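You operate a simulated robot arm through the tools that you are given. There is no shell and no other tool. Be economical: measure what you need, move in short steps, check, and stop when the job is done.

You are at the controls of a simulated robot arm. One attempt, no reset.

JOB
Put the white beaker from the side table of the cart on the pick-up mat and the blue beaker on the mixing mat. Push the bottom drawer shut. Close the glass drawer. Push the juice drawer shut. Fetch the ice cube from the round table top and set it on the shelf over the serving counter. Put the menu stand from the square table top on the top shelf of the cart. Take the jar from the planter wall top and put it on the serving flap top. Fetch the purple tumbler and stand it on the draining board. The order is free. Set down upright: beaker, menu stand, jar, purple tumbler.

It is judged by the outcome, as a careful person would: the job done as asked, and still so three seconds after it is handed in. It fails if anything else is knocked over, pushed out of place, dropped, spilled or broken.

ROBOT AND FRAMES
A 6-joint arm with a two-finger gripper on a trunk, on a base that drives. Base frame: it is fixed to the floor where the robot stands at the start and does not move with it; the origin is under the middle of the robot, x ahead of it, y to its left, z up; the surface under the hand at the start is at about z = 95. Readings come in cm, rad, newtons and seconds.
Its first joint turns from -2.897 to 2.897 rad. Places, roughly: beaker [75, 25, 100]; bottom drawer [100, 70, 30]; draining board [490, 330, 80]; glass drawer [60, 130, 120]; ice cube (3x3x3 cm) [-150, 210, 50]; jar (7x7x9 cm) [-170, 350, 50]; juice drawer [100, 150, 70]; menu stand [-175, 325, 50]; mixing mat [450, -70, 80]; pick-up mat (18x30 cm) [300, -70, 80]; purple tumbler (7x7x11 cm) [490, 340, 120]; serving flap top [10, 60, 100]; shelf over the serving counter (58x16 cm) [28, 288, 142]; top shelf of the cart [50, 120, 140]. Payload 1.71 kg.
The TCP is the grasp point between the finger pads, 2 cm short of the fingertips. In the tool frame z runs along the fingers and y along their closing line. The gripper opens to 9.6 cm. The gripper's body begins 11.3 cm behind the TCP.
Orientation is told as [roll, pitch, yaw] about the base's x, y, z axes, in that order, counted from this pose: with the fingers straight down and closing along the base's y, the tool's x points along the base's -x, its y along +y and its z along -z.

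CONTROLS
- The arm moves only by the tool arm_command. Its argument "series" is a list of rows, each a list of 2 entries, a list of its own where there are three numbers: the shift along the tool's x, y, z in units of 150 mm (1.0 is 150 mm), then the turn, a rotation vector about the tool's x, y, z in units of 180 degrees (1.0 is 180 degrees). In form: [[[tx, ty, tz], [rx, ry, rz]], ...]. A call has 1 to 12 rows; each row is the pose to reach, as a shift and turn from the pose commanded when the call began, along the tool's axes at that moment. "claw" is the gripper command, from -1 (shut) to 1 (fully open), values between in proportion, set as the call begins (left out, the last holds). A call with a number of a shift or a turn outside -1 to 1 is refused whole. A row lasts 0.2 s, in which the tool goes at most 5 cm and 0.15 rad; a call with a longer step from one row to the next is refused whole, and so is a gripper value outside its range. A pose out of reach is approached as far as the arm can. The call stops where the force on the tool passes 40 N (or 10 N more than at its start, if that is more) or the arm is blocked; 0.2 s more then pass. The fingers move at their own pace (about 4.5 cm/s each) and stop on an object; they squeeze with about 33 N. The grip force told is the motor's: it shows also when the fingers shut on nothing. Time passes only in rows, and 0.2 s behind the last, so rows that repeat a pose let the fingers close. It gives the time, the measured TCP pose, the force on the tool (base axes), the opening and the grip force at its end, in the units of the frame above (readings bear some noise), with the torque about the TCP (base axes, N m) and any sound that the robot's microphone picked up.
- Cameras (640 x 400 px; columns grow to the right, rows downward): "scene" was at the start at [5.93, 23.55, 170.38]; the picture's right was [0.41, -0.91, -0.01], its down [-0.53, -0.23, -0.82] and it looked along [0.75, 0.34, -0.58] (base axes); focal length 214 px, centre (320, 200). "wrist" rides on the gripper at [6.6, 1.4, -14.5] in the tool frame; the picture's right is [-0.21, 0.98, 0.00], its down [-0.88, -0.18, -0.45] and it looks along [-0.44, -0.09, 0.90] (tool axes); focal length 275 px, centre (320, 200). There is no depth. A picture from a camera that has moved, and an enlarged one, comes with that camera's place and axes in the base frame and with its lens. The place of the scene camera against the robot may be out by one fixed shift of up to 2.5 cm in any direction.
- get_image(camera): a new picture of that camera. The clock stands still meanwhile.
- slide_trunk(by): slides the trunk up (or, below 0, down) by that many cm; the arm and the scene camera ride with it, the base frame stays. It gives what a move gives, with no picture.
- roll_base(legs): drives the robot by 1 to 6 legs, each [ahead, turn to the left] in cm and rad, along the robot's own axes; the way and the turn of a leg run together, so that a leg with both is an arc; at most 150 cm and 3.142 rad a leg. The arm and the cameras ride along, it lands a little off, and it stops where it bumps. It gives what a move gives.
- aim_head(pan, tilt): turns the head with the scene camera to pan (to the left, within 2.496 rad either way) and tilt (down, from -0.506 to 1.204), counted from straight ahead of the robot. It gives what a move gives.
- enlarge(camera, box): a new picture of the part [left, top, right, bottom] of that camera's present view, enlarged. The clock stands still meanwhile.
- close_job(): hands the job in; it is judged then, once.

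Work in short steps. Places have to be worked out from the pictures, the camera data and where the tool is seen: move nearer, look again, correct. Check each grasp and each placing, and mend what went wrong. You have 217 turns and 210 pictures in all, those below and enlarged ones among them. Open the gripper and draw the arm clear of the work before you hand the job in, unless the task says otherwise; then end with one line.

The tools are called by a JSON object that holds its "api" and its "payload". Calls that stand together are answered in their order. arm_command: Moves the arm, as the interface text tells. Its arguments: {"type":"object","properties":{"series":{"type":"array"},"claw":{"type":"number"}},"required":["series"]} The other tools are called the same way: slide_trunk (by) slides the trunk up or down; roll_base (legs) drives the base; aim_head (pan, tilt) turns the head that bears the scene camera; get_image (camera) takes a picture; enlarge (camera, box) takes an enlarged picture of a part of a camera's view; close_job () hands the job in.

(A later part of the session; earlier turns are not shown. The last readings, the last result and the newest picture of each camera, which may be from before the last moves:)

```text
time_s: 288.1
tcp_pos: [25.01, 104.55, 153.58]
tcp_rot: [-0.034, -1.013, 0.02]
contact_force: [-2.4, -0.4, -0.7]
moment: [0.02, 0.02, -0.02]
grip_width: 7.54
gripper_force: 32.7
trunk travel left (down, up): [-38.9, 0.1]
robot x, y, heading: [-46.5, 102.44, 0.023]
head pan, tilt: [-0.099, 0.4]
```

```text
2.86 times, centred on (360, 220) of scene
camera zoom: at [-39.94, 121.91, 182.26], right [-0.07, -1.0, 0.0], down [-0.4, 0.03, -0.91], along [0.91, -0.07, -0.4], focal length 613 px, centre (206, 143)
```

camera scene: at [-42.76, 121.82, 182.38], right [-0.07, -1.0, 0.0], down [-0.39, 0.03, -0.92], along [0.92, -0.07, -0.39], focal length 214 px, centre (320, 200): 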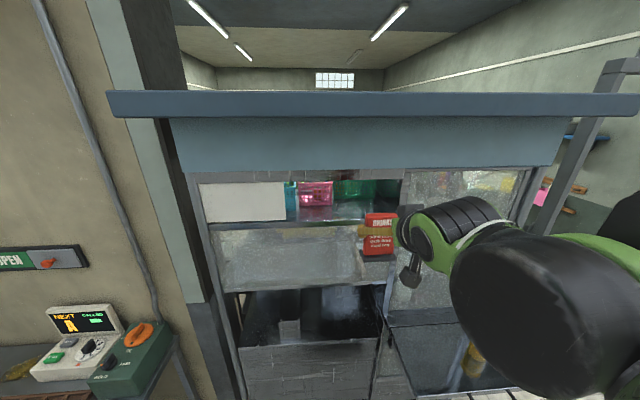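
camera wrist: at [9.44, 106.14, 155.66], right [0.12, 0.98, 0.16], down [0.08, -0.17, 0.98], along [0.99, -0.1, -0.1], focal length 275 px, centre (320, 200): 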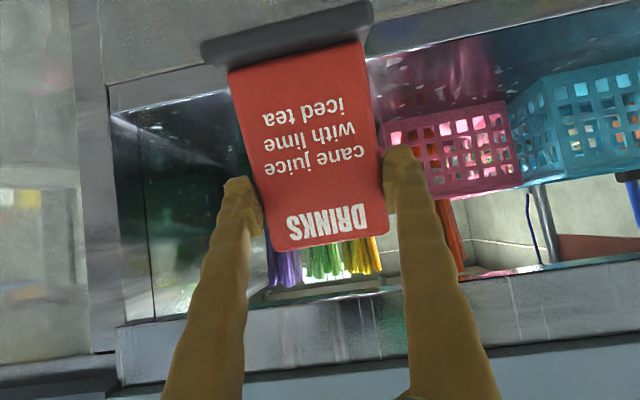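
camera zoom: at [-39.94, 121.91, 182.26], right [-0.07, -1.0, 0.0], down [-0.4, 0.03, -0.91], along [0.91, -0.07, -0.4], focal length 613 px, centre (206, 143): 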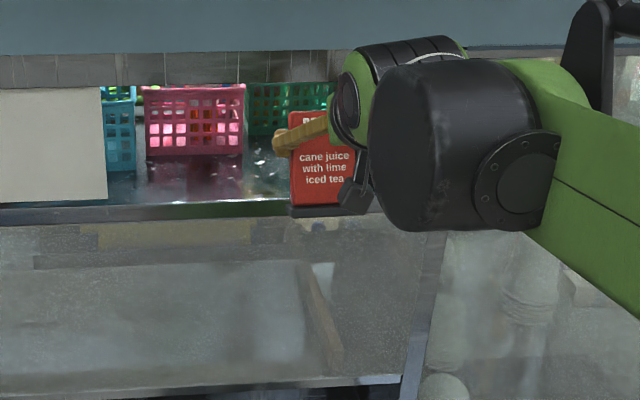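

The base brushed the lip and the stand shifted slightly in the grip. I back off and raise.

{"api": "arm_command", "payload": {"series": [[[0.1, 0, -0.2], [0, 0, 0]], [[0.15, 0, -0.38], [0, 0, 0]]]}}

{"api": "get_image", "payload": {"camera": "wrist"}}

{"api": "enlarge", "payload": {"camera": "scene", "box": [260, 150, 460, 290]}}

```text
time_s: 288.7
tcp_pos: [17.16, 104.6, 155.62]
tcp_rot: [-0.033, -1.024, 0.021]
contact_force: [-0.2, 0.1, -1.5]
moment: [-0.01, -0.05, 0.0]
grip_width: 7.52
gripper_force: 33.0
trunk travel left (down, up): [-38.9, 0.1]
robot x, y, heading: [-46.62, 102.62, 0.024]
head pan, tilt: [-0.099, 0.4]
```

```text
116 pictures are left
camera wrist: at [1.39, 106.06, 157.46], right [0.12, 0.98, 0.16], down [0.07, -0.17, 0.98], along [0.99, -0.1, -0.09], focal length 275 px, centre (320, 200)
```

wrist: 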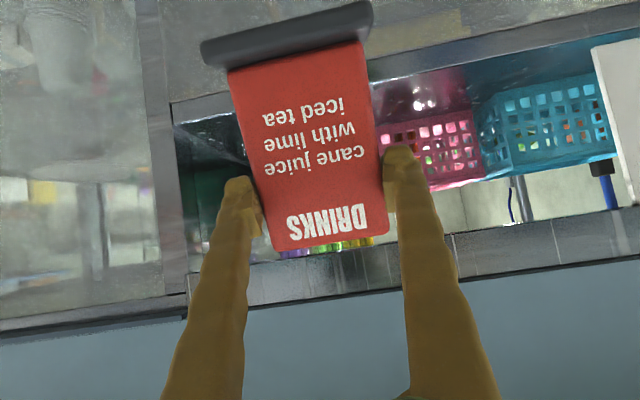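

```text
2.86 times, centred on (360, 220) of scene
camera zoom: at [-45.79, 121.75, 182.49], right [-0.07, -1.0, 0.0], down [-0.37, 0.03, -0.93], along [0.93, -0.07, -0.37], focal length 613 px, centre (206, 143)
```

zoom: 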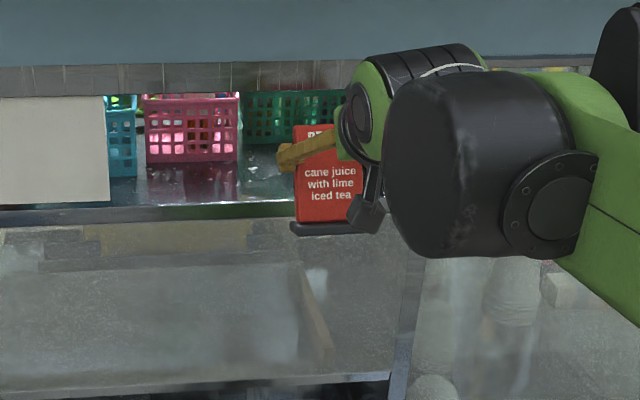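

The slab pivoted ~15° about the finger axis (bottom toward me). I compensate by pitching the hand flatter, which also helps clear the beam.

{"api": "arm_command", "payload": {"series": [[[0, 0, 0], [0, -0.03, 0]], [[0, 0, 0], [0, -0.06, 0]], [[0, 0, 0], [0, -0.089, 0]]]}}

{"api": "aim_head", "payload": {"pan": -0.1, "tilt": 0.2}}

{"api": "get_image", "payload": {"camera": "wrist"}}

{"api": "enlarge", "payload": {"camera": "scene", "box": [260, 180, 460, 320]}}

```text
time_s: 289.5
tcp_pos: [15.96, 104.75, 155.94]
tcp_rot: [-0.066, -1.311, 0.055]
contact_force: [0.6, 0.4, -2.5]
moment: [0.02, -0.13, 0.02]
grip_width: 7.5
gripper_force: 32.9
trunk travel left (down, up): [-38.9, 0.1]
robot x, y, heading: [-46.48, 102.16, 0.023]
head pan, tilt: [-0.099, 0.4]
```

```text
time_s: 290.3
tcp_pos: [17.61, 104.73, 155.23]
tcp_rot: [-0.069, -1.3, 0.058]
contact_force: [-1.2, -0.6, -1.2]
moment: [0.0, -0.04, -0.01]
grip_width: 7.51
gripper_force: 33.0
trunk travel left (down, up): [-38.9, 0.1]
robot x, y, heading: [-46.62, 102.63, 0.018]
head pan, tilt: [-0.099, 0.201]
```

```text
114 pictures are left
camera wrist: at [2.04, 106.12, 152.82], right [0.06, 0.98, 0.18], down [-0.2, -0.17, 0.97], along [0.98, -0.1, 0.18], focal length 275 px, centre (320, 200)
```

wrist: 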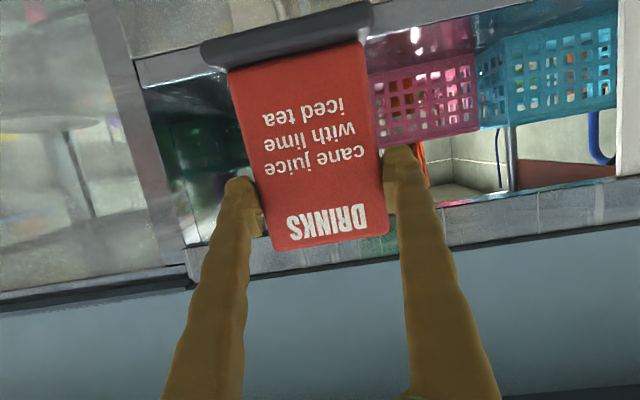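

```text
2.86 times, centred on (360, 250) of scene
camera zoom: at [-41.08, 121.87, 184.17], right [-0.07, -1.0, 0.0], down [-0.21, 0.01, -0.98], along [0.98, -0.07, -0.21], focal length 613 px, centre (206, 57)
```

zoom: 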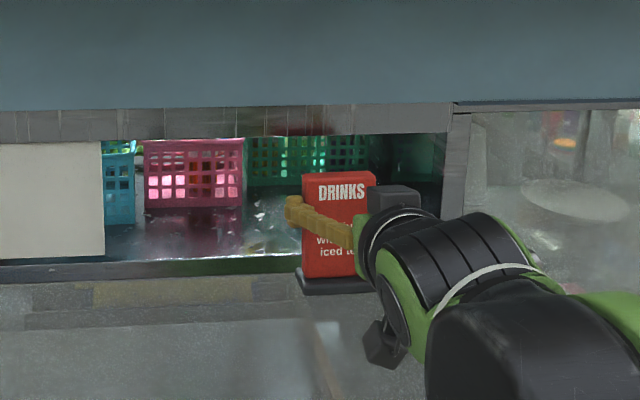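

Stand upright again; it spans ~146.5–158.7 and the opening 145.3–159.6, so the current height is centred. I advance in small horizontal steps.

{"api": "arm_command", "payload": {"series": [[[-0.036, 0, 0.13], [0, 0, 0]], [[-0.071, 0, 0.257], [0, 0, 0]]]}}

{"api": "get_image", "payload": {"camera": "wrist"}}

```text
time_s: 291.1
tcp_pos: [21.74, 104.77, 155.37]
tcp_rot: [-0.068, -1.306, 0.056]
contact_force: [-1.2, 0.0, -0.3]
moment: [0.02, 0.01, 0.02]
grip_width: 7.52
gripper_force: 33.0
trunk travel left (down, up): [-38.9, 0.1]
robot x, y, heading: [-46.7, 102.66, 0.024]
head pan, tilt: [-0.099, 0.201]
stopped in row 2: the arm was blocked; the commanded pose is now the measured one
```

```text
112 pictures are left
camera wrist: at [6.06, 106.13, 152.92], right [0.06, 0.98, 0.18], down [-0.2, -0.17, 0.97], along [0.98, -0.1, 0.19], focal length 275 px, centre (320, 200)
```

wrist: 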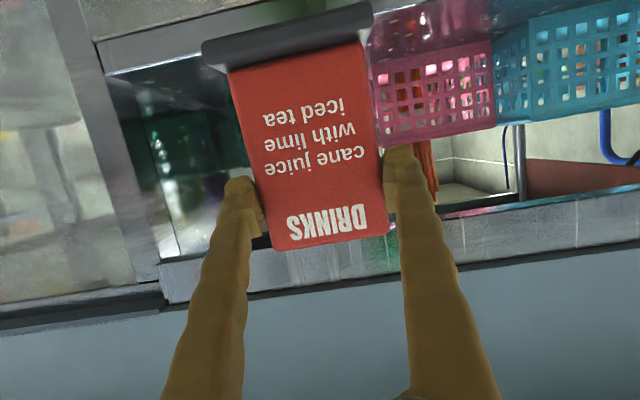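

Blocked, though nothing touches the tool; I look for what the arm hits.

{"api": "aim_head", "payload": {"pan": -0.4, "tilt": 0.5}}

{"api": "get_image", "payload": {"camera": "scene"}}

```text
time_s: 291.9
tcp_pos: [21.55, 104.8, 155.57]
tcp_rot: [-0.067, -1.307, 0.057]
contact_force: [-1.1, -1.2, -1.6]
moment: [0.0, -0.01, 0.02]
grip_width: 7.48
gripper_force: 33.0
trunk travel left (down, up): [-38.9, 0.1]
robot x, y, heading: [-46.45, 102.44, 0.02]
head pan, tilt: [-0.4, 0.499]
```

```text
111 pictures are left
camera scene: at [-42.42, 119.23, 181.44], right [-0.36, -0.93, 0.0], down [-0.45, 0.17, -0.88], along [0.81, -0.32, -0.48], focal length 214 px, centre (320, 200)
```

scene: 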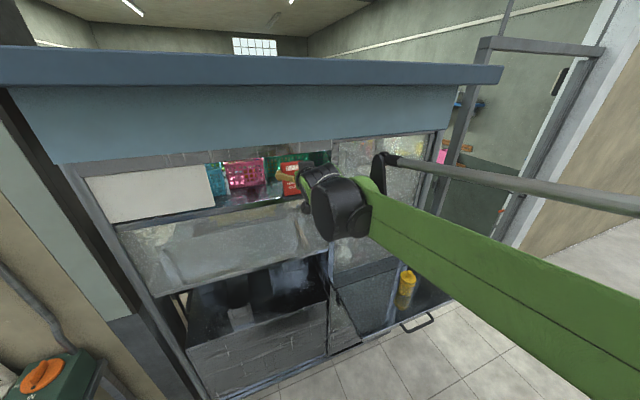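

Readings show the move had in fact nearly completed without contact force; I try a small further step.

{"api": "arm_command", "payload": {"series": [[[-0.03, 0, 0.1], [0, 0, 0]], [[-0.05, 0, 0.2], [0, 0, 0]]]}}

{"api": "get_image", "payload": {"camera": "wrist"}}

{"api": "enlarge", "payload": {"camera": "scene", "box": [220, 120, 460, 290]}}

```text
time_s: 292.7
tcp_pos: [23.12, 104.57, 156.3]
tcp_rot: [-0.066, -1.316, 0.051]
contact_force: [0.8, 0.7, -1.4]
moment: [0.0, -0.08, 0.01]
grip_width: 7.51
gripper_force: 33.5
trunk travel left (down, up): [-38.9, 0.1]
robot x, y, heading: [-46.03, 102.9, 0.027]
head pan, tilt: [-0.4, 0.499]
stopped in row 2: the arm was blocked; the commanded pose is now the measured one
```

```text
110 pictures are left
camera wrist: at [7.54, 106.03, 153.57], right [0.06, 0.98, 0.18], down [-0.21, -0.17, 0.96], along [0.98, -0.1, 0.2], focal length 275 px, centre (320, 200)
```

wrist: 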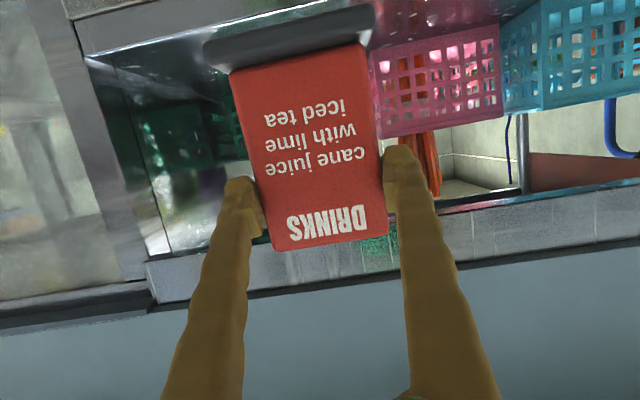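

```text
2.35 times, centred on (340, 205) of scene
camera zoom: at [-44.06, 119.18, 181.49], right [-0.37, -0.93, 0.0], down [-0.44, 0.18, -0.88], along [0.82, -0.32, -0.48], focal length 505 px, centre (273, 188)
```

zoom: 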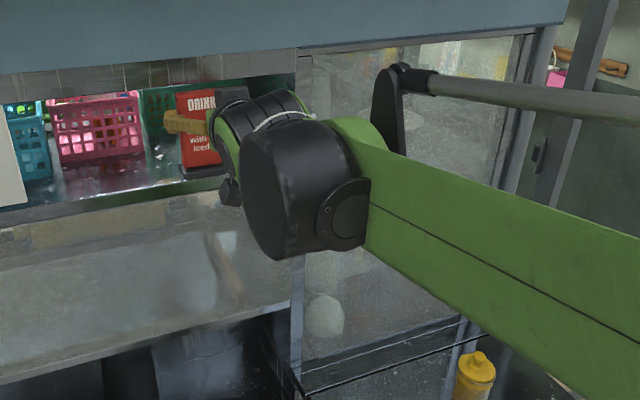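

Geometry now shows the slab's top edge meeting the beam (z 159.8 vs 159.2). I back 2 cm, drop 1.4 cm and retry.

{"api": "arm_command", "payload": {"series": [[[0.03, 0, -0.13], [0, 0, 0]], [[0.124, 0, -0.106], [0, 0, 0]], [[0.124, 0, -0.106], [0, 0, 0]]]}}

{"api": "get_image", "payload": {"camera": "wrist"}}

```text
time_s: 293.5
tcp_pos: [21.79, 104.59, 154.47]
tcp_rot: [-0.068, -1.311, 0.055]
contact_force: [0.1, 0.4, -1.6]
moment: [0.01, 0.0, 0.04]
grip_width: 7.49
gripper_force: 33.2
trunk travel left (down, up): [-38.9, 0.1]
robot x, y, heading: [-46.41, 103.03, 0.029]
head pan, tilt: [-0.4, 0.499]
```

```text
108 pictures are left
camera wrist: at [6.25, 106.01, 151.87], right [0.06, 0.98, 0.18], down [-0.21, -0.17, 0.96], along [0.98, -0.1, 0.19], focal length 275 px, centre (320, 200)
```

wrist: 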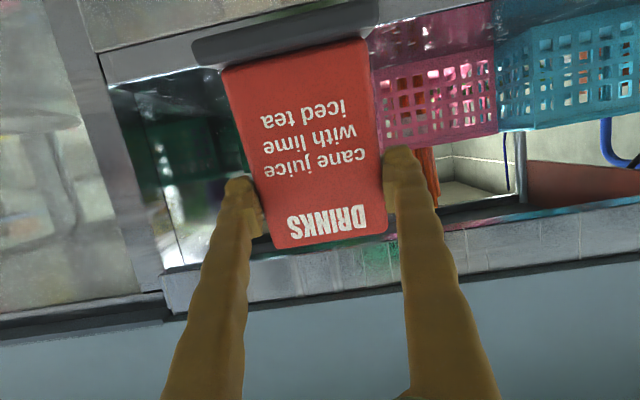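

The base brushed something and pivoted another ~11°. I back off 4 cm and pitch the hand to near horizontal to bring it upright again.

{"api": "arm_command", "payload": {"series": [[[0.03, 0, -0.15], [0, 0, 0]], [[0.06, 0, -0.3], [0, 0, 0]], [[0.06, 0, -0.3], [0, -0.03, 0]], [[0.06, 0, -0.3], [0, -0.06, 0]]]}}

{"api": "get_image", "payload": {"camera": "wrist"}}

{"api": "get_image", "payload": {"camera": "scene"}}

```text
time_s: 294.5
tcp_pos: [20.28, 104.72, 153.6]
tcp_rot: [-0.196, -1.48, 0.187]
contact_force: [-1.6, -1.2, 0.2]
moment: [0.05, 0.14, 0.04]
grip_width: 7.48
gripper_force: 33.1
trunk travel left (down, up): [-38.9, 0.1]
robot x, y, heading: [-46.78, 102.44, 0.025]
head pan, tilt: [-0.4, 0.499]
```

```text
107 pictures are left
camera wrist: at [5.34, 106.17, 148.38], right [0.03, 0.98, 0.19], down [-0.37, -0.17, 0.92], along [0.93, -0.09, 0.36], focal length 275 px, centre (320, 200)
```

wrist: 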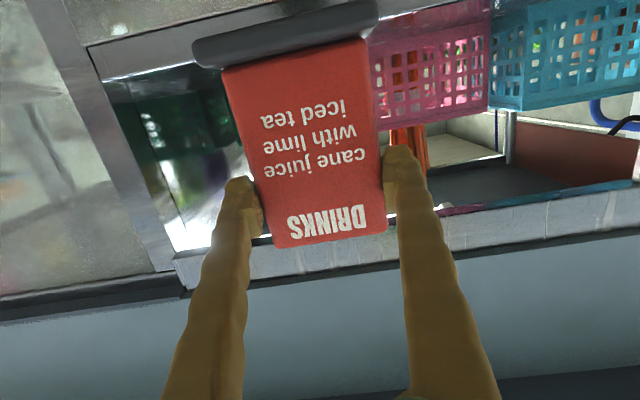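

```text
106 pictures are left
camera scene: at [-41.54, 119.25, 181.41], right [-0.37, -0.93, 0.0], down [-0.45, 0.17, -0.87], along [0.81, -0.32, -0.49], focal length 214 px, centre (320, 200)
```

scene: 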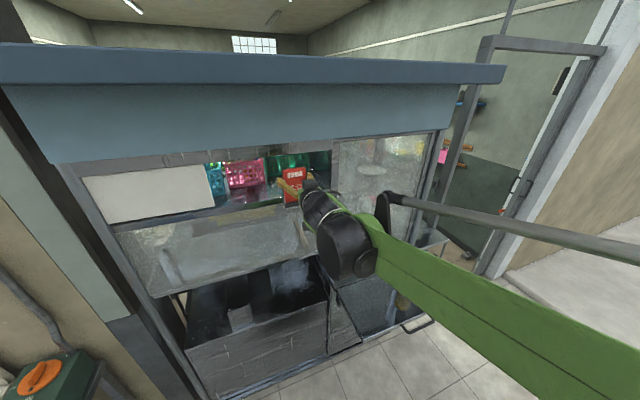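

Stand upright (z 145.2–157.5; opening 144.8–158.8). I raise 0.5 cm and advance 4 cm.

{"api": "arm_command", "payload": {"series": [[[-0.04, 0, 0.0], [0, 0, 0]], [[-0.05, 0, 0.13], [0, 0, 0]], [[-0.057, 0, 0.264], [0, 0, 0]]]}}

{"api": "get_image", "payload": {"camera": "wrist"}}

```text
time_s: 295.3
tcp_pos: [23.39, 105.06, 154.57]
tcp_rot: [-0.203, -1.488, 0.191]
contact_force: [0.5, 0.4, -1.5]
moment: [-0.01, -0.01, -0.03]
grip_width: 7.49
gripper_force: 33.1
trunk travel left (down, up): [-38.9, 0.1]
robot x, y, heading: [-46.74, 102.61, 0.025]
head pan, tilt: [-0.4, 0.499]
```

```text
105 pictures are left
camera wrist: at [8.48, 106.35, 149.32], right [0.03, 0.98, 0.19], down [-0.37, -0.17, 0.91], along [0.93, -0.09, 0.36], focal length 275 px, centre (320, 200)
```

wrist: 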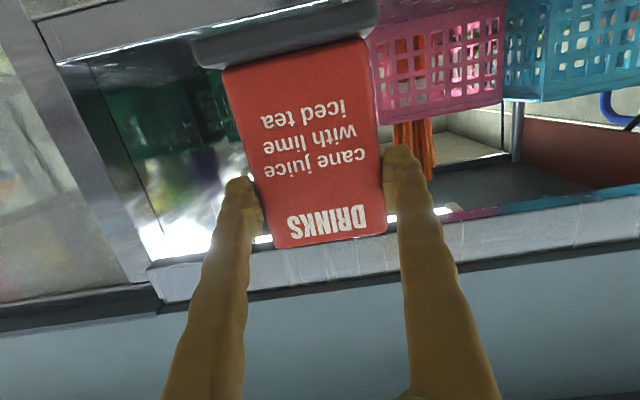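

{"api": "enlarge", "payload": {"camera": "scene", "box": [240, 130, 340, 220]}}

{"api": "enlarge", "payload": {"camera": "wrist", "box": [20, 0, 420, 300]}}

```text
4.44 times, centred on (290, 175) of scene
camera zoom: at [-44.63, 119.17, 181.51], right [-0.37, -0.93, 0.0], down [-0.44, 0.18, -0.88], along [0.82, -0.32, -0.47], focal length 953 px, centre (453, 311)
```

zoom: 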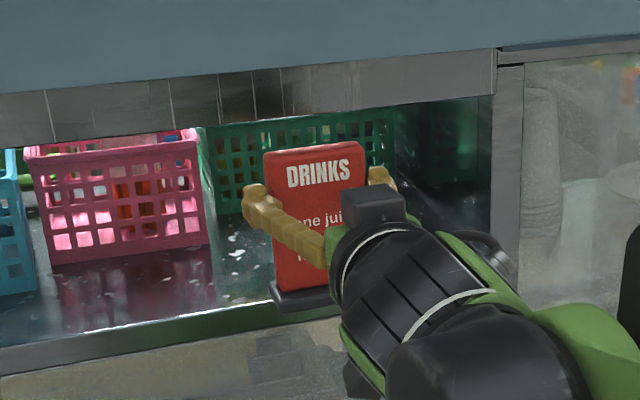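

```text
1.33 times, centred on (220, 150) of wrist
camera zoom: at [8.48, 106.35, 149.32], right [0.03, 0.98, 0.19], down [-0.37, -0.17, 0.91], along [0.93, -0.09, 0.36], focal length 367 px, centre (453, 267)
```

zoom: 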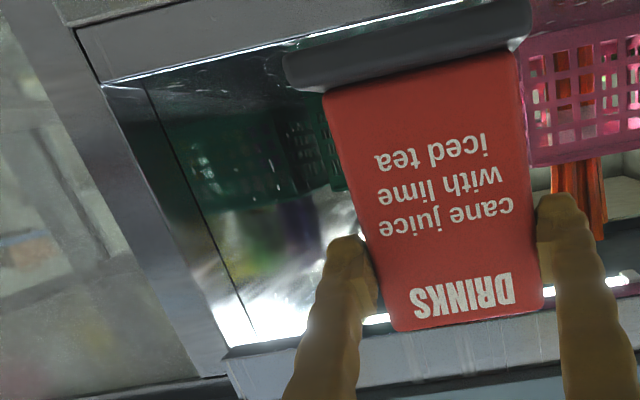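

The scene view shows ≈2.5 cm headroom and ≈1 cm above the lip, so I raise 0.6 cm and advance.

{"api": "arm_command", "payload": {"series": [[[-0.045, 0, 0.0], [0, 0, 0]], [[-0.055, 0, 0.12], [0, 0, 0]], [[-0.063, 0, 0.24], [0, 0, 0]]]}}

{"api": "get_image", "payload": {"camera": "wrist"}}

{"api": "enlarge", "payload": {"camera": "scene", "box": [240, 130, 340, 220]}}

```text
time_s: 296.1
tcp_pos: [26.31, 104.79, 155.57]
tcp_rot: [-0.216, -1.49, 0.205]
contact_force: [0.9, 0.8, -2.2]
moment: [-0.01, 0.01, 0.0]
grip_width: 7.47
gripper_force: 32.9
trunk travel left (down, up): [-38.9, 0.1]
robot x, y, heading: [-46.86, 102.85, 0.025]
head pan, tilt: [-0.4, 0.499]
```

```text
102 pictures are left
camera wrist: at [11.33, 106.19, 150.19], right [0.03, 0.98, 0.19], down [-0.38, -0.17, 0.91], along [0.93, -0.09, 0.37], focal length 275 px, centre (320, 200)
```

wrist: 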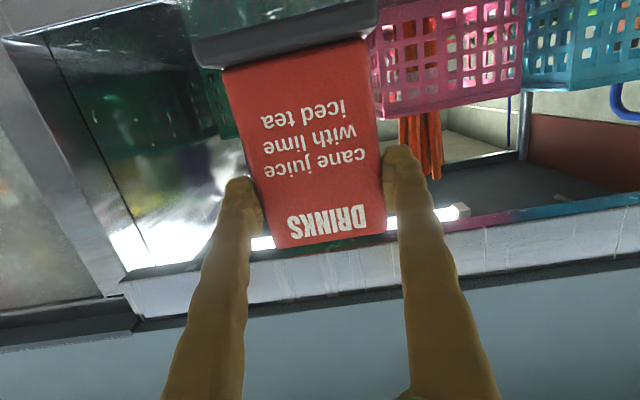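

```text
4.44 times, centred on (290, 175) of scene
camera zoom: at [-45.47, 119.14, 181.53], right [-0.37, -0.93, 0.0], down [-0.43, 0.18, -0.88], along [0.82, -0.32, -0.47], focal length 953 px, centre (453, 311)
```

zoom: 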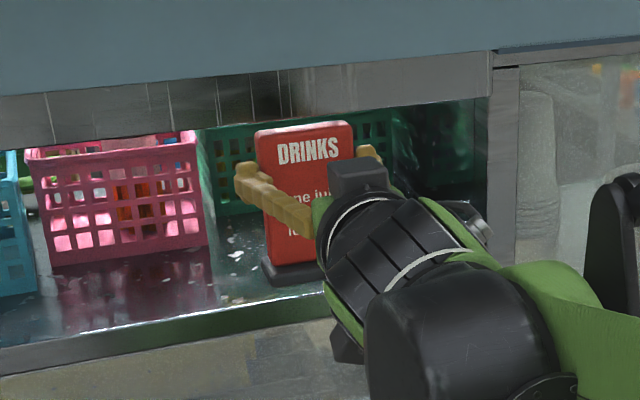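

It passed cleanly. I go 4.5 cm further in.

{"api": "arm_command", "payload": {"series": [[[-0.01, 0, 0.15], [0, 0, 0]], [[-0.02, 0, 0.3], [0, 0, 0]]]}}

{"api": "get_image", "payload": {"camera": "wrist"}}

{"api": "enlarge", "payload": {"camera": "scene", "box": [240, 130, 340, 220]}}

```text
time_s: 296.7
tcp_pos: [29.61, 104.49, 156.09]
tcp_rot: [-0.225, -1.499, 0.216]
contact_force: [-0.3, 0.2, -1.4]
moment: [-0.01, -0.03, 0.01]
grip_width: 7.45
gripper_force: 32.8
trunk travel left (down, up): [-38.9, 0.1]
robot x, y, heading: [-46.27, 103.19, 0.018]
head pan, tilt: [-0.4, 0.499]
```

```text
100 pictures are left
camera wrist: at [14.64, 105.89, 150.55], right [0.02, 0.98, 0.19], down [-0.38, -0.17, 0.91], along [0.92, -0.09, 0.37], focal length 275 px, centre (320, 200)
```

wrist: 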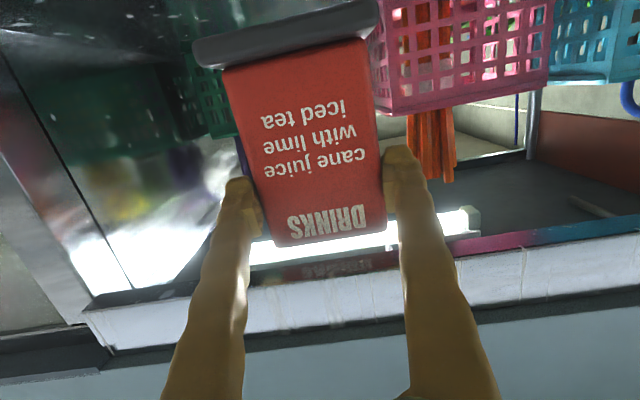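

```text
4.44 times, centred on (290, 175) of scene
camera zoom: at [-43.48, 119.19, 181.48], right [-0.37, -0.93, 0.0], down [-0.44, 0.18, -0.88], along [0.82, -0.32, -0.48], focal length 953 px, centre (453, 311)
```

zoom: 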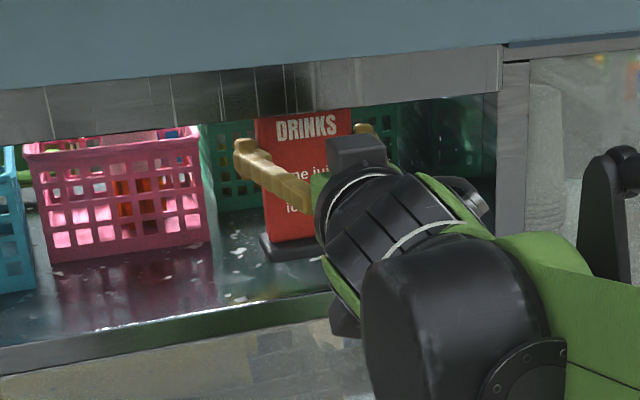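

Now lower onto the shelf in small steps.

{"api": "arm_command", "payload": {"series": [[[0.05, 0, 0.01], [0, 0, 0]], [[0.09, 0, 0.01], [0, 0, 0]]]}}

{"api": "arm_command", "payload": {"series": [[[0.02, 0, 0], [0, 0, 0]], [[0.04, 0, 0], [0, 0, 0]]]}}

{"api": "get_image", "payload": {"camera": "wrist"}}

{"api": "enlarge", "payload": {"camera": "scene", "box": [240, 130, 340, 220]}}

```text
time_s: 297.3
tcp_pos: [31.9, 104.49, 153.51]
tcp_rot: [-0.189, -1.481, 0.18]
contact_force: [-1.1, -0.1, -1.5]
moment: [0.03, 0.02, 0.07]
grip_width: 7.47
gripper_force: 32.5
trunk travel left (down, up): [-38.9, 0.1]
robot x, y, heading: [-46.61, 102.87, 0.023]
head pan, tilt: [-0.4, 0.499]
```

```text
time_s: 297.9
tcp_pos: [32.14, 104.58, 153.03]
tcp_rot: [-0.183, -1.483, 0.176]
contact_force: [5.6, 0.5, 10.1]
moment: [0.52, -0.64, -0.14]
grip_width: 7.52
gripper_force: 32.5
trunk travel left (down, up): [-38.9, 0.1]
robot x, y, heading: [-46.63, 102.79, 0.024]
head pan, tilt: [-0.4, 0.499]
```

```text
98 pictures are left
camera wrist: at [17.22, 105.94, 147.71], right [0.02, 0.98, 0.19], down [-0.37, -0.17, 0.91], along [0.93, -0.09, 0.36], focal length 275 px, centre (320, 200)
```

wrist: 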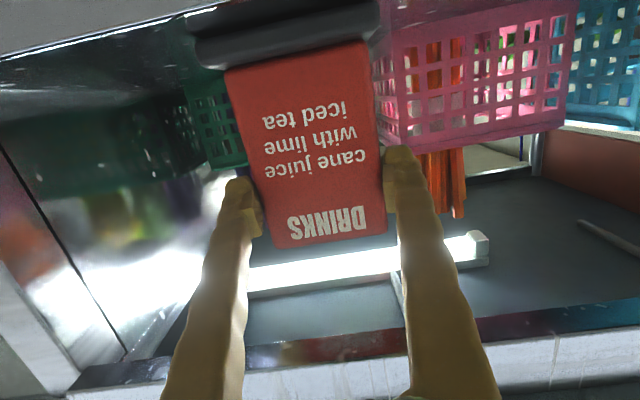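

```text
4.44 times, centred on (290, 175) of scene
camera zoom: at [-40.07, 119.29, 181.38], right [-0.37, -0.93, 0.01], down [-0.46, 0.17, -0.87], along [0.81, -0.32, -0.49], focal length 953 px, centre (453, 311)
```

zoom: 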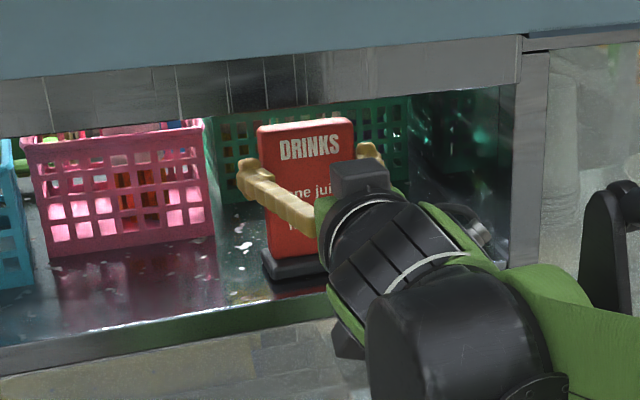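

Base touches the shelf (10 N up). I release and check.

{"api": "arm_command", "payload": {"series": [[[0, 0, 0], [0, 0, 0]], [[0, 0, 0], [0, 0, 0]], [[0, 0, 0], [0, 0, 0]], [[0, 0, 0], [0, 0, 0]]], "claw": 1}}

{"api": "get_image", "payload": {"camera": "wrist"}}

{"api": "enlarge", "payload": {"camera": "scene", "box": [240, 130, 340, 220]}}

```text
time_s: 298.9
tcp_pos: [31.06, 104.54, 153.42]
tcp_rot: [-0.207, -1.488, 0.201]
contact_force: [-0.5, -0.5, 0.2]
moment: [0.02, 0.03, -0.06]
grip_width: 9.63
gripper_force: 0.1
trunk travel left (down, up): [-38.9, 0.1]
robot x, y, heading: [-46.59, 102.6, 0.024]
head pan, tilt: [-0.4, 0.499]
```

```text
96 pictures are left
camera wrist: at [16.08, 105.8, 148.0], right [0.02, 0.98, 0.19], down [-0.37, -0.17, 0.91], along [0.93, -0.09, 0.36], focal length 275 px, centre (320, 200)
```

wrist: 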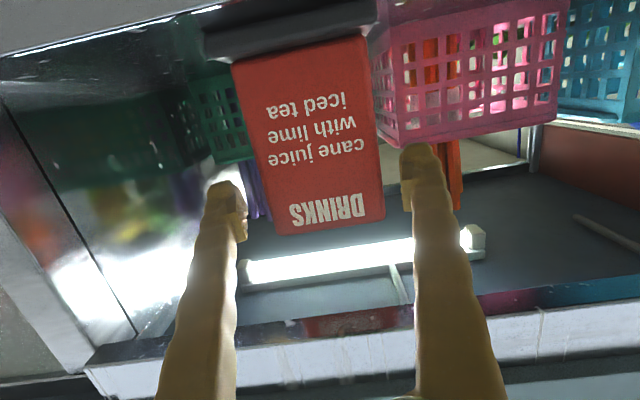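

```text
4.44 times, centred on (290, 175) of scene
camera zoom: at [-40.56, 119.27, 181.37], right [-0.37, -0.93, 0.01], down [-0.46, 0.17, -0.87], along [0.81, -0.32, -0.49], focal length 953 px, centre (453, 311)
```

zoom: 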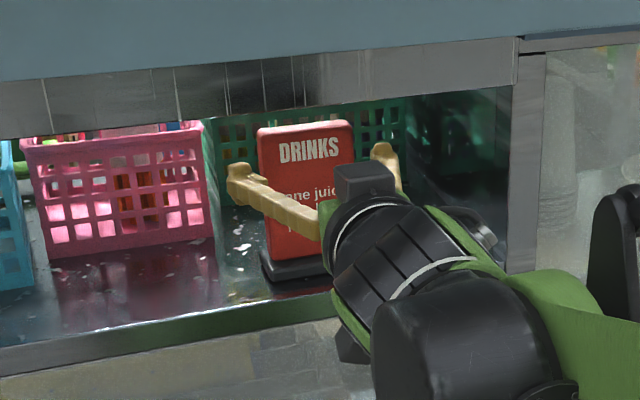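

The stand is on the shelf, upright. I withdraw straight back.

{"api": "arm_command", "payload": {"series": [[[0.02, 0, -0.2], [0, 0, 0]], [[0.04, 0, -0.45], [0, 0, 0]], [[0.06, 0, -0.7], [0, 0, 0]], [[0.08, 0, -0.95], [0, 0, 0]]]}}

{"api": "arm_command", "payload": {"series": [[[0.03, 0, -0.3], [0, 0, 0]], [[0.06, 0, -0.6], [0, 0, 0]], [[0.08, 0, -0.9], [0, 0, 0]]]}}

{"api": "roll_base", "payload": {"legs": [[-30, 0]]}}

{"api": "get_image", "payload": {"camera": "scene"}}

```text
time_s: 299.9
tcp_pos: [16.09, 104.67, 153.39]
tcp_rot: [-0.209, -1.491, 0.202]
contact_force: [0.2, 0.3, 0.1]
moment: [0.03, 0.04, 0.03]
grip_width: 9.6
gripper_force: 0.1
trunk travel left (down, up): [-38.9, 0.1]
robot x, y, heading: [-46.58, 102.79, 0.029]
head pan, tilt: [-0.4, 0.499]
```

```text
time_s: 300.7
tcp_pos: [0.98, 104.99, 154.09]
tcp_rot: [-0.242, -1.501, 0.232]
contact_force: [1.4, -0.2, -2.0]
moment: [-0.02, -0.12, -0.02]
grip_width: 9.62
gripper_force: 0.1
trunk travel left (down, up): [-38.9, 0.1]
robot x, y, heading: [-46.33, 102.35, 0.027]
head pan, tilt: [-0.4, 0.499]
```

```text
time_s: 303.3
tcp_pos: [-28.96, 104.07, 153.91]
tcp_rot: [-0.249, -1.502, 0.238]
contact_force: [1.6, -0.1, -0.3]
moment: [0.02, -0.15, -0.06]
grip_width: 9.57
gripper_force: 0.0
trunk travel left (down, up): [-38.9, 0.1]
robot x, y, heading: [-76.8, 101.73, 0.024]
head pan, tilt: [-0.4, 0.499]
```

```text
94 pictures are left
camera scene: at [-74.78, 118.41, 181.5], right [-0.37, -0.93, 0.0], down [-0.44, 0.18, -0.88], along [0.82, -0.32, -0.47], focal length 214 px, centre (320, 200)
```

scene: 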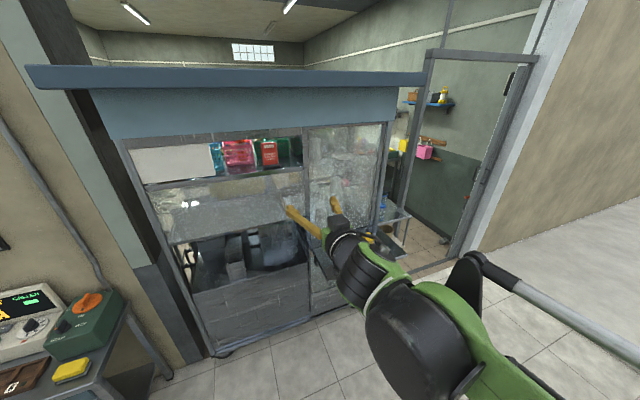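

Stand remains upright on the shelf. I bring the hand back to pointing down and lower, then drive to the doorway (y from about -92 to -4 at x≈46).

{"api": "arm_command", "payload": {"series": [[[0, 0, 0], [0, 0.046, 0]], [[0, 0, 0], [0, 0.092, 0]], [[0, 0, 0], [0, 0.138, 0]], [[0, 0, 0], [0, 0.184, 0]], [[0, 0, 0], [0, 0.23, 0]], [[0, 0, 0], [0, 0.276, 0]], [[0, 0, 0], [0, 0.322, 0]], [[0, 0, 0], [0, 0.368, 0]], [[0, 0, 0], [0, 0.414, 0]], [[0, 0, 0], [0, 0.46, 0]]], "claw": 0.5}}

{"api": "slide_trunk", "payload": {"by": -22}}

{"api": "roll_base", "payload": {"legs": [[0, -1.595], [149, 0], [0, 1.571]]}}

{"api": "aim_head", "payload": {"pan": -0.1, "tilt": 0.4}}

{"api": "get_image", "payload": {"camera": "scene"}}

```text
time_s: 305.5
tcp_pos: [-29.31, 104.04, 153.93]
tcp_rot: [-0.018, -0.058, -0.009]
contact_force: [-0.3, 0.6, 0.1]
moment: [-0.06, -0.01, 0.01]
grip_width: 7.22
gripper_force: 0.2
trunk travel left (down, up): [-38.9, 0.1]
robot x, y, heading: [-76.63, 102.33, 0.023]
head pan, tilt: [-0.4, 0.499]
```

```text
time_s: 307.8
tcp_pos: [-28.6, 104.05, 132.02]
tcp_rot: [-0.017, -0.058, -0.009]
contact_force: [0.5, 0.3, -0.1]
moment: [-0.01, 0.06, -0.03]
grip_width: 7.19
gripper_force: 0.1
trunk travel left (down, up): [-16.9, 22.1]
robot x, y, heading: [-76.77, 102.06, 0.022]
head pan, tilt: [-0.4, 0.499]
```

```text
time_s: 329.6
tcp_pos: [-20.57, -42.63, 131.65]
tcp_rot: [-0.018, -0.049, 0.02]
contact_force: [0.2, 0.4, -0.7]
moment: [-0.02, 0.02, 0.03]
grip_width: 7.21
gripper_force: 0.2
trunk travel left (down, up): [-16.9, 22.1]
robot x, y, heading: [-69.35, -46.29, 0.052]
head pan, tilt: [-0.4, 0.499]
```

```text
time_s: 330.4
tcp_pos: [-21.7, -42.77, 132.15]
tcp_rot: [-0.017, -0.059, 0.021]
contact_force: [0.7, -0.4, 0.0]
moment: [-0.01, -0.05, -0.02]
grip_width: 7.22
gripper_force: 0.0
trunk travel left (down, up): [-16.9, 22.1]
robot x, y, heading: [-69.33, -46.64, 0.058]
head pan, tilt: [-0.099, 0.4]
```

```text
93 pictures are left
camera scene: at [-65.43, -27.18, 160.36], right [-0.05, -1.0, 0.0], down [-0.39, 0.02, -0.92], along [0.92, -0.04, -0.39], focal length 214 px, centre (320, 200)
```

scene: 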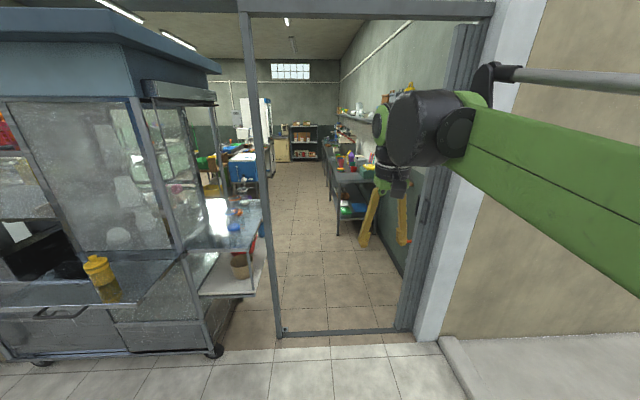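

Doorway is clear; I straighten and drive through to x≈80.

{"api": "roll_base", "payload": {"legs": [[0, -0.055], [149, 0]]}}

{"api": "aim_head", "payload": {"pan": 0.9, "tilt": 0.6}}

{"api": "get_image", "payload": {"camera": "scene"}}

```text
time_s: 340.8
tcp_pos: [123.16, -45.62, 132.18]
tcp_rot: [-0.018, -0.066, -0.035]
contact_force: [0.9, -0.5, -0.7]
moment: [0.04, 0.03, 0.01]
grip_width: 7.2
gripper_force: 0.0
trunk travel left (down, up): [-16.9, 22.1]
robot x, y, heading: [75.9, -46.98, -0.005]
head pan, tilt: [-0.099, 0.4]
```

```text
time_s: 342.0
tcp_pos: [121.13, -45.62, 133.01]
tcp_rot: [-0.013, -0.078, -0.034]
contact_force: [-2.8, -0.5, 0.6]
moment: [0.01, -0.23, -0.02]
grip_width: 7.18
gripper_force: 0.1
trunk travel left (down, up): [-16.9, 22.1]
robot x, y, heading: [75.92, -46.82, -0.001]
head pan, tilt: [0.901, 0.6]
```

```text
92 pictures are left
camera scene: at [78.71, -19.87, 158.52], right [0.78, -0.62, -0.01], down [-0.36, -0.44, -0.82], along [0.51, 0.64, -0.57], focal length 214 px, centre (320, 200)
```

scene: 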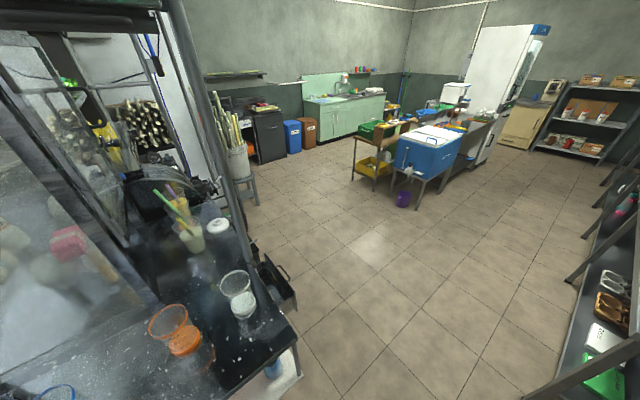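

White beaker ≈(82, 23). I turn to face the side table.

{"api": "roll_base", "payload": {"legs": [[0, 1.571]]}}

{"api": "arm_command", "payload": {"series": [[[-0.3, 0, 0], [0, 0, 0]], [[-0.6, 0, 0], [0, 0, 0]]], "claw": 1}}

{"api": "aim_head", "payload": {"pan": -0.1, "tilt": 0.7}}

{"api": "get_image", "payload": {"camera": "wrist"}}

{"api": "get_image", "payload": {"camera": "scene"}}

```text
time_s: 348.4
tcp_pos: [72.85, -1.6, 132.85]
tcp_rot: [-0.016, -0.078, 1.576]
contact_force: [0.0, -0.7, 0.1]
moment: [0.0, -0.01, -0.03]
grip_width: 7.2
gripper_force: 0.1
trunk travel left (down, up): [-16.9, 22.1]
robot x, y, heading: [76.39, -46.37, 1.609]
head pan, tilt: [0.901, 0.6]
```

```text
time_s: 349.1
tcp_pos: [72.95, 6.31, 133.94]
tcp_rot: [-0.017, -0.086, 1.579]
contact_force: [0.6, -0.8, -0.5]
moment: [-0.02, 0.01, -0.03]
grip_width: 9.61
gripper_force: 0.0
trunk travel left (down, up): [-16.9, 22.1]
robot x, y, heading: [75.98, -46.79, 1.617]
head pan, tilt: [0.901, 0.6]
```

```text
time_s: 350.3
tcp_pos: [73.01, 3.35, 134.95]
tcp_rot: [-0.015, -0.107, 1.578]
contact_force: [0.6, 0.4, -0.5]
moment: [0.01, 0.01, 0.04]
grip_width: 9.59
gripper_force: 0.1
trunk travel left (down, up): [-16.9, 22.1]
robot x, y, heading: [76.14, -46.86, 1.612]
head pan, tilt: [-0.099, 0.7]
```

```text
91 pictures are left
camera wrist: at [71.59, -4.69, 148.69], right [-0.98, 0.2, 0.01], down [0.17, 0.83, 0.54], along [0.1, 0.53, -0.84], focal length 275 px, centre (320, 200)
```

wrist: 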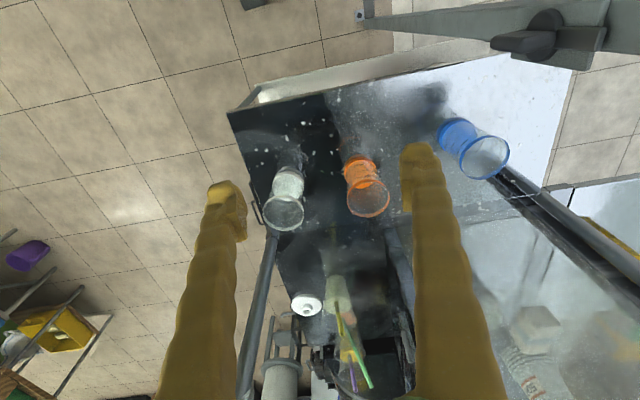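

```text
90 pictures are left
camera scene: at [54.19, -44.19, 157.74], right [1.0, -0.06, 0.0], down [-0.04, -0.64, -0.77], along [0.04, 0.77, -0.64], focal length 214 px, centre (320, 200)
```

scene: 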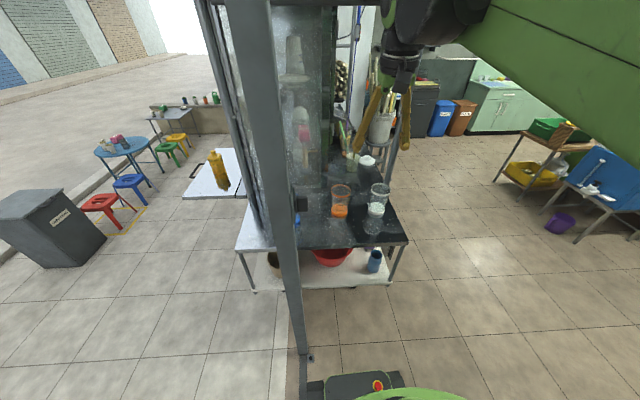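

White beaker: axis ≈(84, 22), rim z≈106, Ø≈7.5 cm. I level the tool and move above it.

{"api": "arm_command", "payload": {"series": [[[-0.2, -0.24, 0], [0, 0.011, 0]], [[-0.4, -0.48, 0.05], [0, 0.022, 0]], [[-0.6, -0.73, 0.1], [0, 0.022, 0]], [[-0.9, -0.73, 0.15], [0, 0.022, 0]]]}}

{"api": "arm_command", "payload": {"series": [[[-0.15, 0, 0.2], [0, 0, 0]], [[-0.2, 0, 0.45], [0, 0, 0]]]}}

{"api": "get_image", "payload": {"camera": "wrist"}}

```text
time_s: 351.3
tcp_pos: [84.22, 18.6, 134.05]
tcp_rot: [-0.017, -0.028, 1.575]
contact_force: [-0.9, 0.2, 0.5]
moment: [0.0, 0.02, 0.04]
grip_width: 9.61
gripper_force: 0.1
trunk travel left (down, up): [-16.9, 22.1]
robot x, y, heading: [76.13, -46.84, 1.608]
head pan, tilt: [-0.099, 0.7]
```

```text
time_s: 351.9
tcp_pos: [84.15, 21.43, 127.67]
tcp_rot: [-0.014, -0.035, 1.576]
contact_force: [0.4, -0.4, 0.2]
moment: [0.06, 0.01, 0.0]
grip_width: 9.62
gripper_force: 0.0
trunk travel left (down, up): [-16.9, 22.1]
robot x, y, heading: [76.38, -46.6, 1.618]
head pan, tilt: [-0.099, 0.7]
```

```text
89 pictures are left
camera wrist: at [82.62, 14.34, 141.87], right [-0.98, 0.2, -0.01], down [0.17, 0.86, 0.48], along [0.1, 0.46, -0.88], focal length 275 px, centre (320, 200)
```

wrist: 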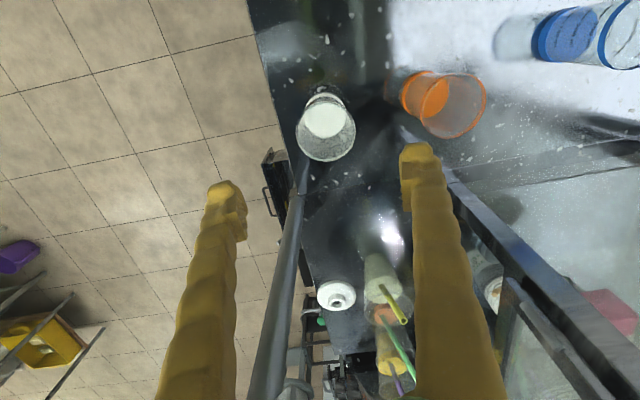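

{"api": "arm_command", "payload": {"series": [[[-0.03, 0.01, 0.3], [0, 0, 0]], [[-0.05, 0.015, 0.6], [0, 0, 0]], [[-0.05, 0.015, 0.93], [0, 0, 0]]]}}

{"api": "get_image", "payload": {"camera": "wrist"}}

```text
time_s: 352.7
tcp_pos: [84.18, 24.43, 112.51]
tcp_rot: [-0.014, -0.018, 1.577]
contact_force: [0.1, 2.2, -1.5]
moment: [-0.37, -0.04, -0.01]
grip_width: 9.62
gripper_force: 0.1
trunk travel left (down, up): [-16.9, 22.1]
robot x, y, heading: [76.28, -46.55, 1.612]
head pan, tilt: [-0.099, 0.7]
```

```text
88 pictures are left
camera wrist: at [82.66, 17.58, 126.88], right [-0.98, 0.2, -0.01], down [0.17, 0.87, 0.46], along [0.1, 0.45, -0.89], focal length 275 px, centre (320, 200)
```

wrist: 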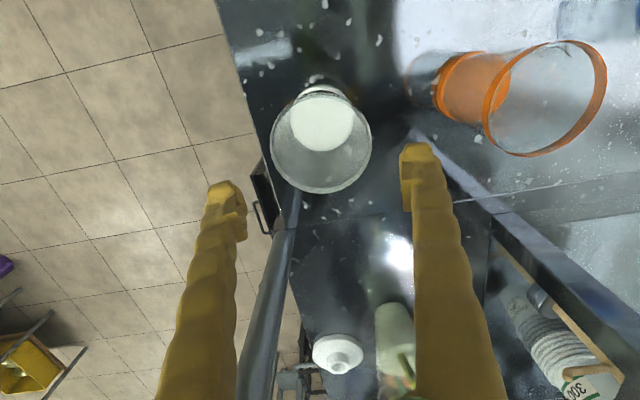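

{"api": "arm_command", "payload": {"series": [[[0.06, 0.01, 0.2], [0, 0, 0]], [[0.08, 0.015, 0.45], [0, 0, 0]], [[0.08, 0.015, 0.74], [0, 0, 0]]]}}

{"api": "get_image", "payload": {"camera": "wrist"}}

```text
time_s: 353.5
tcp_pos: [83.85, 22.52, 101.82]
tcp_rot: [-0.016, -0.023, 1.578]
contact_force: [0.2, -0.9, 0.4]
moment: [0.08, -0.05, 0.01]
grip_width: 9.6
gripper_force: 0.1
trunk travel left (down, up): [-16.9, 22.1]
robot x, y, heading: [76.55, -46.56, 1.615]
head pan, tilt: [-0.099, 0.7]
```

```text
87 pictures are left
camera wrist: at [82.31, 15.52, 116.23], right [-0.98, 0.2, -0.01], down [0.17, 0.87, 0.47], along [0.1, 0.46, -0.88], focal length 275 px, centre (320, 200)
```

wrist: 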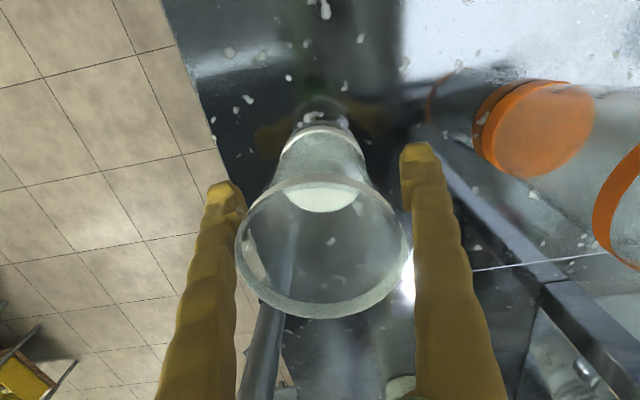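

{"api": "arm_command", "payload": {"series": [[[-0.03, 0, 0], [0, 0, 0]], [[-0.03, 0, 0], [0, 0, 0]], [[-0.03, 0, 0], [0, 0, 0]], [[-0.03, 0, 0], [0, 0, 0]], [[-0.03, 0, 0], [0, 0, 0]]], "claw": -1}}

{"api": "arm_command", "payload": {"series": [[[0, 0, -0.1], [0, 0, 0]], [[0, 0, -0.3], [0, 0, 0]], [[0, 0, -0.55], [0, 0, 0]], [[0, 0, -0.8], [0, 0, 0]]]}}

{"api": "get_image", "payload": {"camera": "wrist"}}

```text
time_s: 354.7
tcp_pos: [83.85, 23.01, 101.8]
tcp_rot: [-0.016, -0.024, 1.58]
contact_force: [-1.8, 0.5, 4.2]
moment: [0.19, 0.11, 0.11]
grip_width: 8.18
gripper_force: 33.3
trunk travel left (down, up): [-16.9, 22.1]
robot x, y, heading: [76.0, -46.64, 1.61]
head pan, tilt: [-0.099, 0.7]
```

```text
time_s: 355.7
tcp_pos: [83.75, 22.55, 113.8]
tcp_rot: [-0.015, -0.025, 1.578]
contact_force: [0.3, 0.9, -0.4]
moment: [-0.04, 0.01, 0.0]
grip_width: 8.13
gripper_force: 33.6
trunk travel left (down, up): [-16.9, 22.1]
robot x, y, heading: [76.43, -46.4, 1.613]
head pan, tilt: [-0.099, 0.7]
```

```text
86 pictures are left
camera wrist: at [82.3, 15.59, 128.07], right [-0.98, 0.2, -0.01], down [0.17, 0.87, 0.47], along [0.1, 0.46, -0.88], focal length 275 px, centre (320, 200)
```

wrist: 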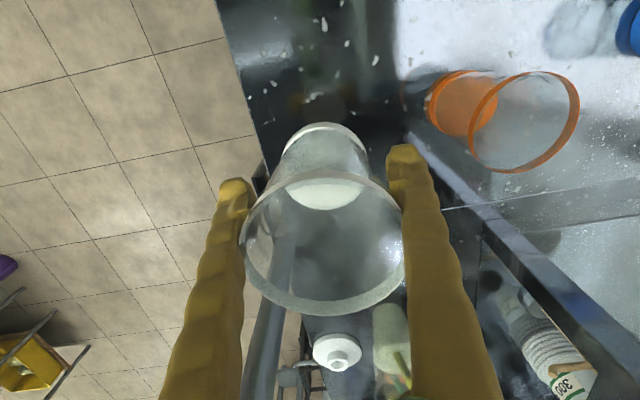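

Beaker lifted, level. I raise it, retract, and carry it toward the pick-up mat.

{"api": "arm_command", "payload": {"series": [[[0, 0, -0.25], [0, 0, 0]], [[0.1, 0, -0.5], [0, 0, 0]], [[0.3, 0.1, -0.7], [0, 0, 0]], [[0.55, 0.15, -0.8], [0, 0, 0]], [[0.8, 0.2, -0.8], [0, 0, 0]]]}}

{"api": "arm_command", "payload": {"series": [[[0.25, 0, 0], [0, 0, 0]], [[0.5, 0, 0], [0, 0, 0]], [[0.75, 0, 0], [0, 0, 0]]]}}

{"api": "roll_base", "payload": {"legs": [[0, -1.01], [88, 0], [0, -0.6], [70, 0]]}}

{"api": "aim_head", "payload": {"pan": -0.5, "tilt": 0.5}}

{"api": "get_image", "payload": {"camera": "scene"}}

```text
time_s: 356.9
tcp_pos: [80.54, 10.3, 125.33]
tcp_rot: [-0.015, -0.025, 1.578]
contact_force: [-0.3, -0.4, 0.4]
moment: [0.02, -0.02, 0.0]
grip_width: 8.15
gripper_force: 32.7
trunk travel left (down, up): [-16.9, 22.1]
robot x, y, heading: [76.26, -46.2, 1.612]
head pan, tilt: [-0.099, 0.7]
```

```text
time_s: 357.7
tcp_pos: [80.64, -1.05, 124.83]
tcp_rot: [-0.016, -0.024, 1.578]
contact_force: [-0.4, -0.4, -0.4]
moment: [-0.02, 0.0, 0.02]
grip_width: 8.16
gripper_force: 32.9
trunk travel left (down, up): [-16.9, 22.1]
robot x, y, heading: [76.29, -46.92, 1.61]
head pan, tilt: [-0.099, 0.7]
```

```text
time_s: 374.9
tcp_pos: [262.97, -2.19, 125.0]
tcp_rot: [-0.016, -0.025, -0.031]
contact_force: [-0.1, -0.2, -1.2]
moment: [0.0, -0.01, -0.01]
grip_width: 8.11
gripper_force: 32.9
trunk travel left (down, up): [-16.9, 22.1]
robot x, y, heading: [217.46, 3.79, -0.003]
head pan, tilt: [-0.099, 0.7]
```

```text
time_s: 375.8
tcp_pos: [261.99, -2.24, 125.31]
tcp_rot: [-0.015, -0.033, -0.032]
contact_force: [-1.7, 0.3, 1.1]
moment: [0.01, -0.07, -0.01]
grip_width: 8.11
gripper_force: 33.1
trunk travel left (down, up): [-16.9, 22.1]
robot x, y, heading: [216.99, 4.25, -0.002]
head pan, tilt: [-0.499, 0.499]
```

```text
85 pictures are left
camera scene: at [221.25, 19.64, 159.46], right [-0.48, -0.88, 0.0], down [-0.42, 0.23, -0.88], along [0.77, -0.42, -0.48], focal length 214 px, centre (320, 200)
```

scene: 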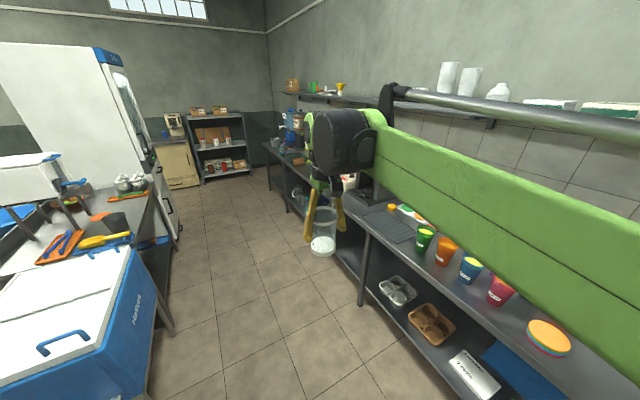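

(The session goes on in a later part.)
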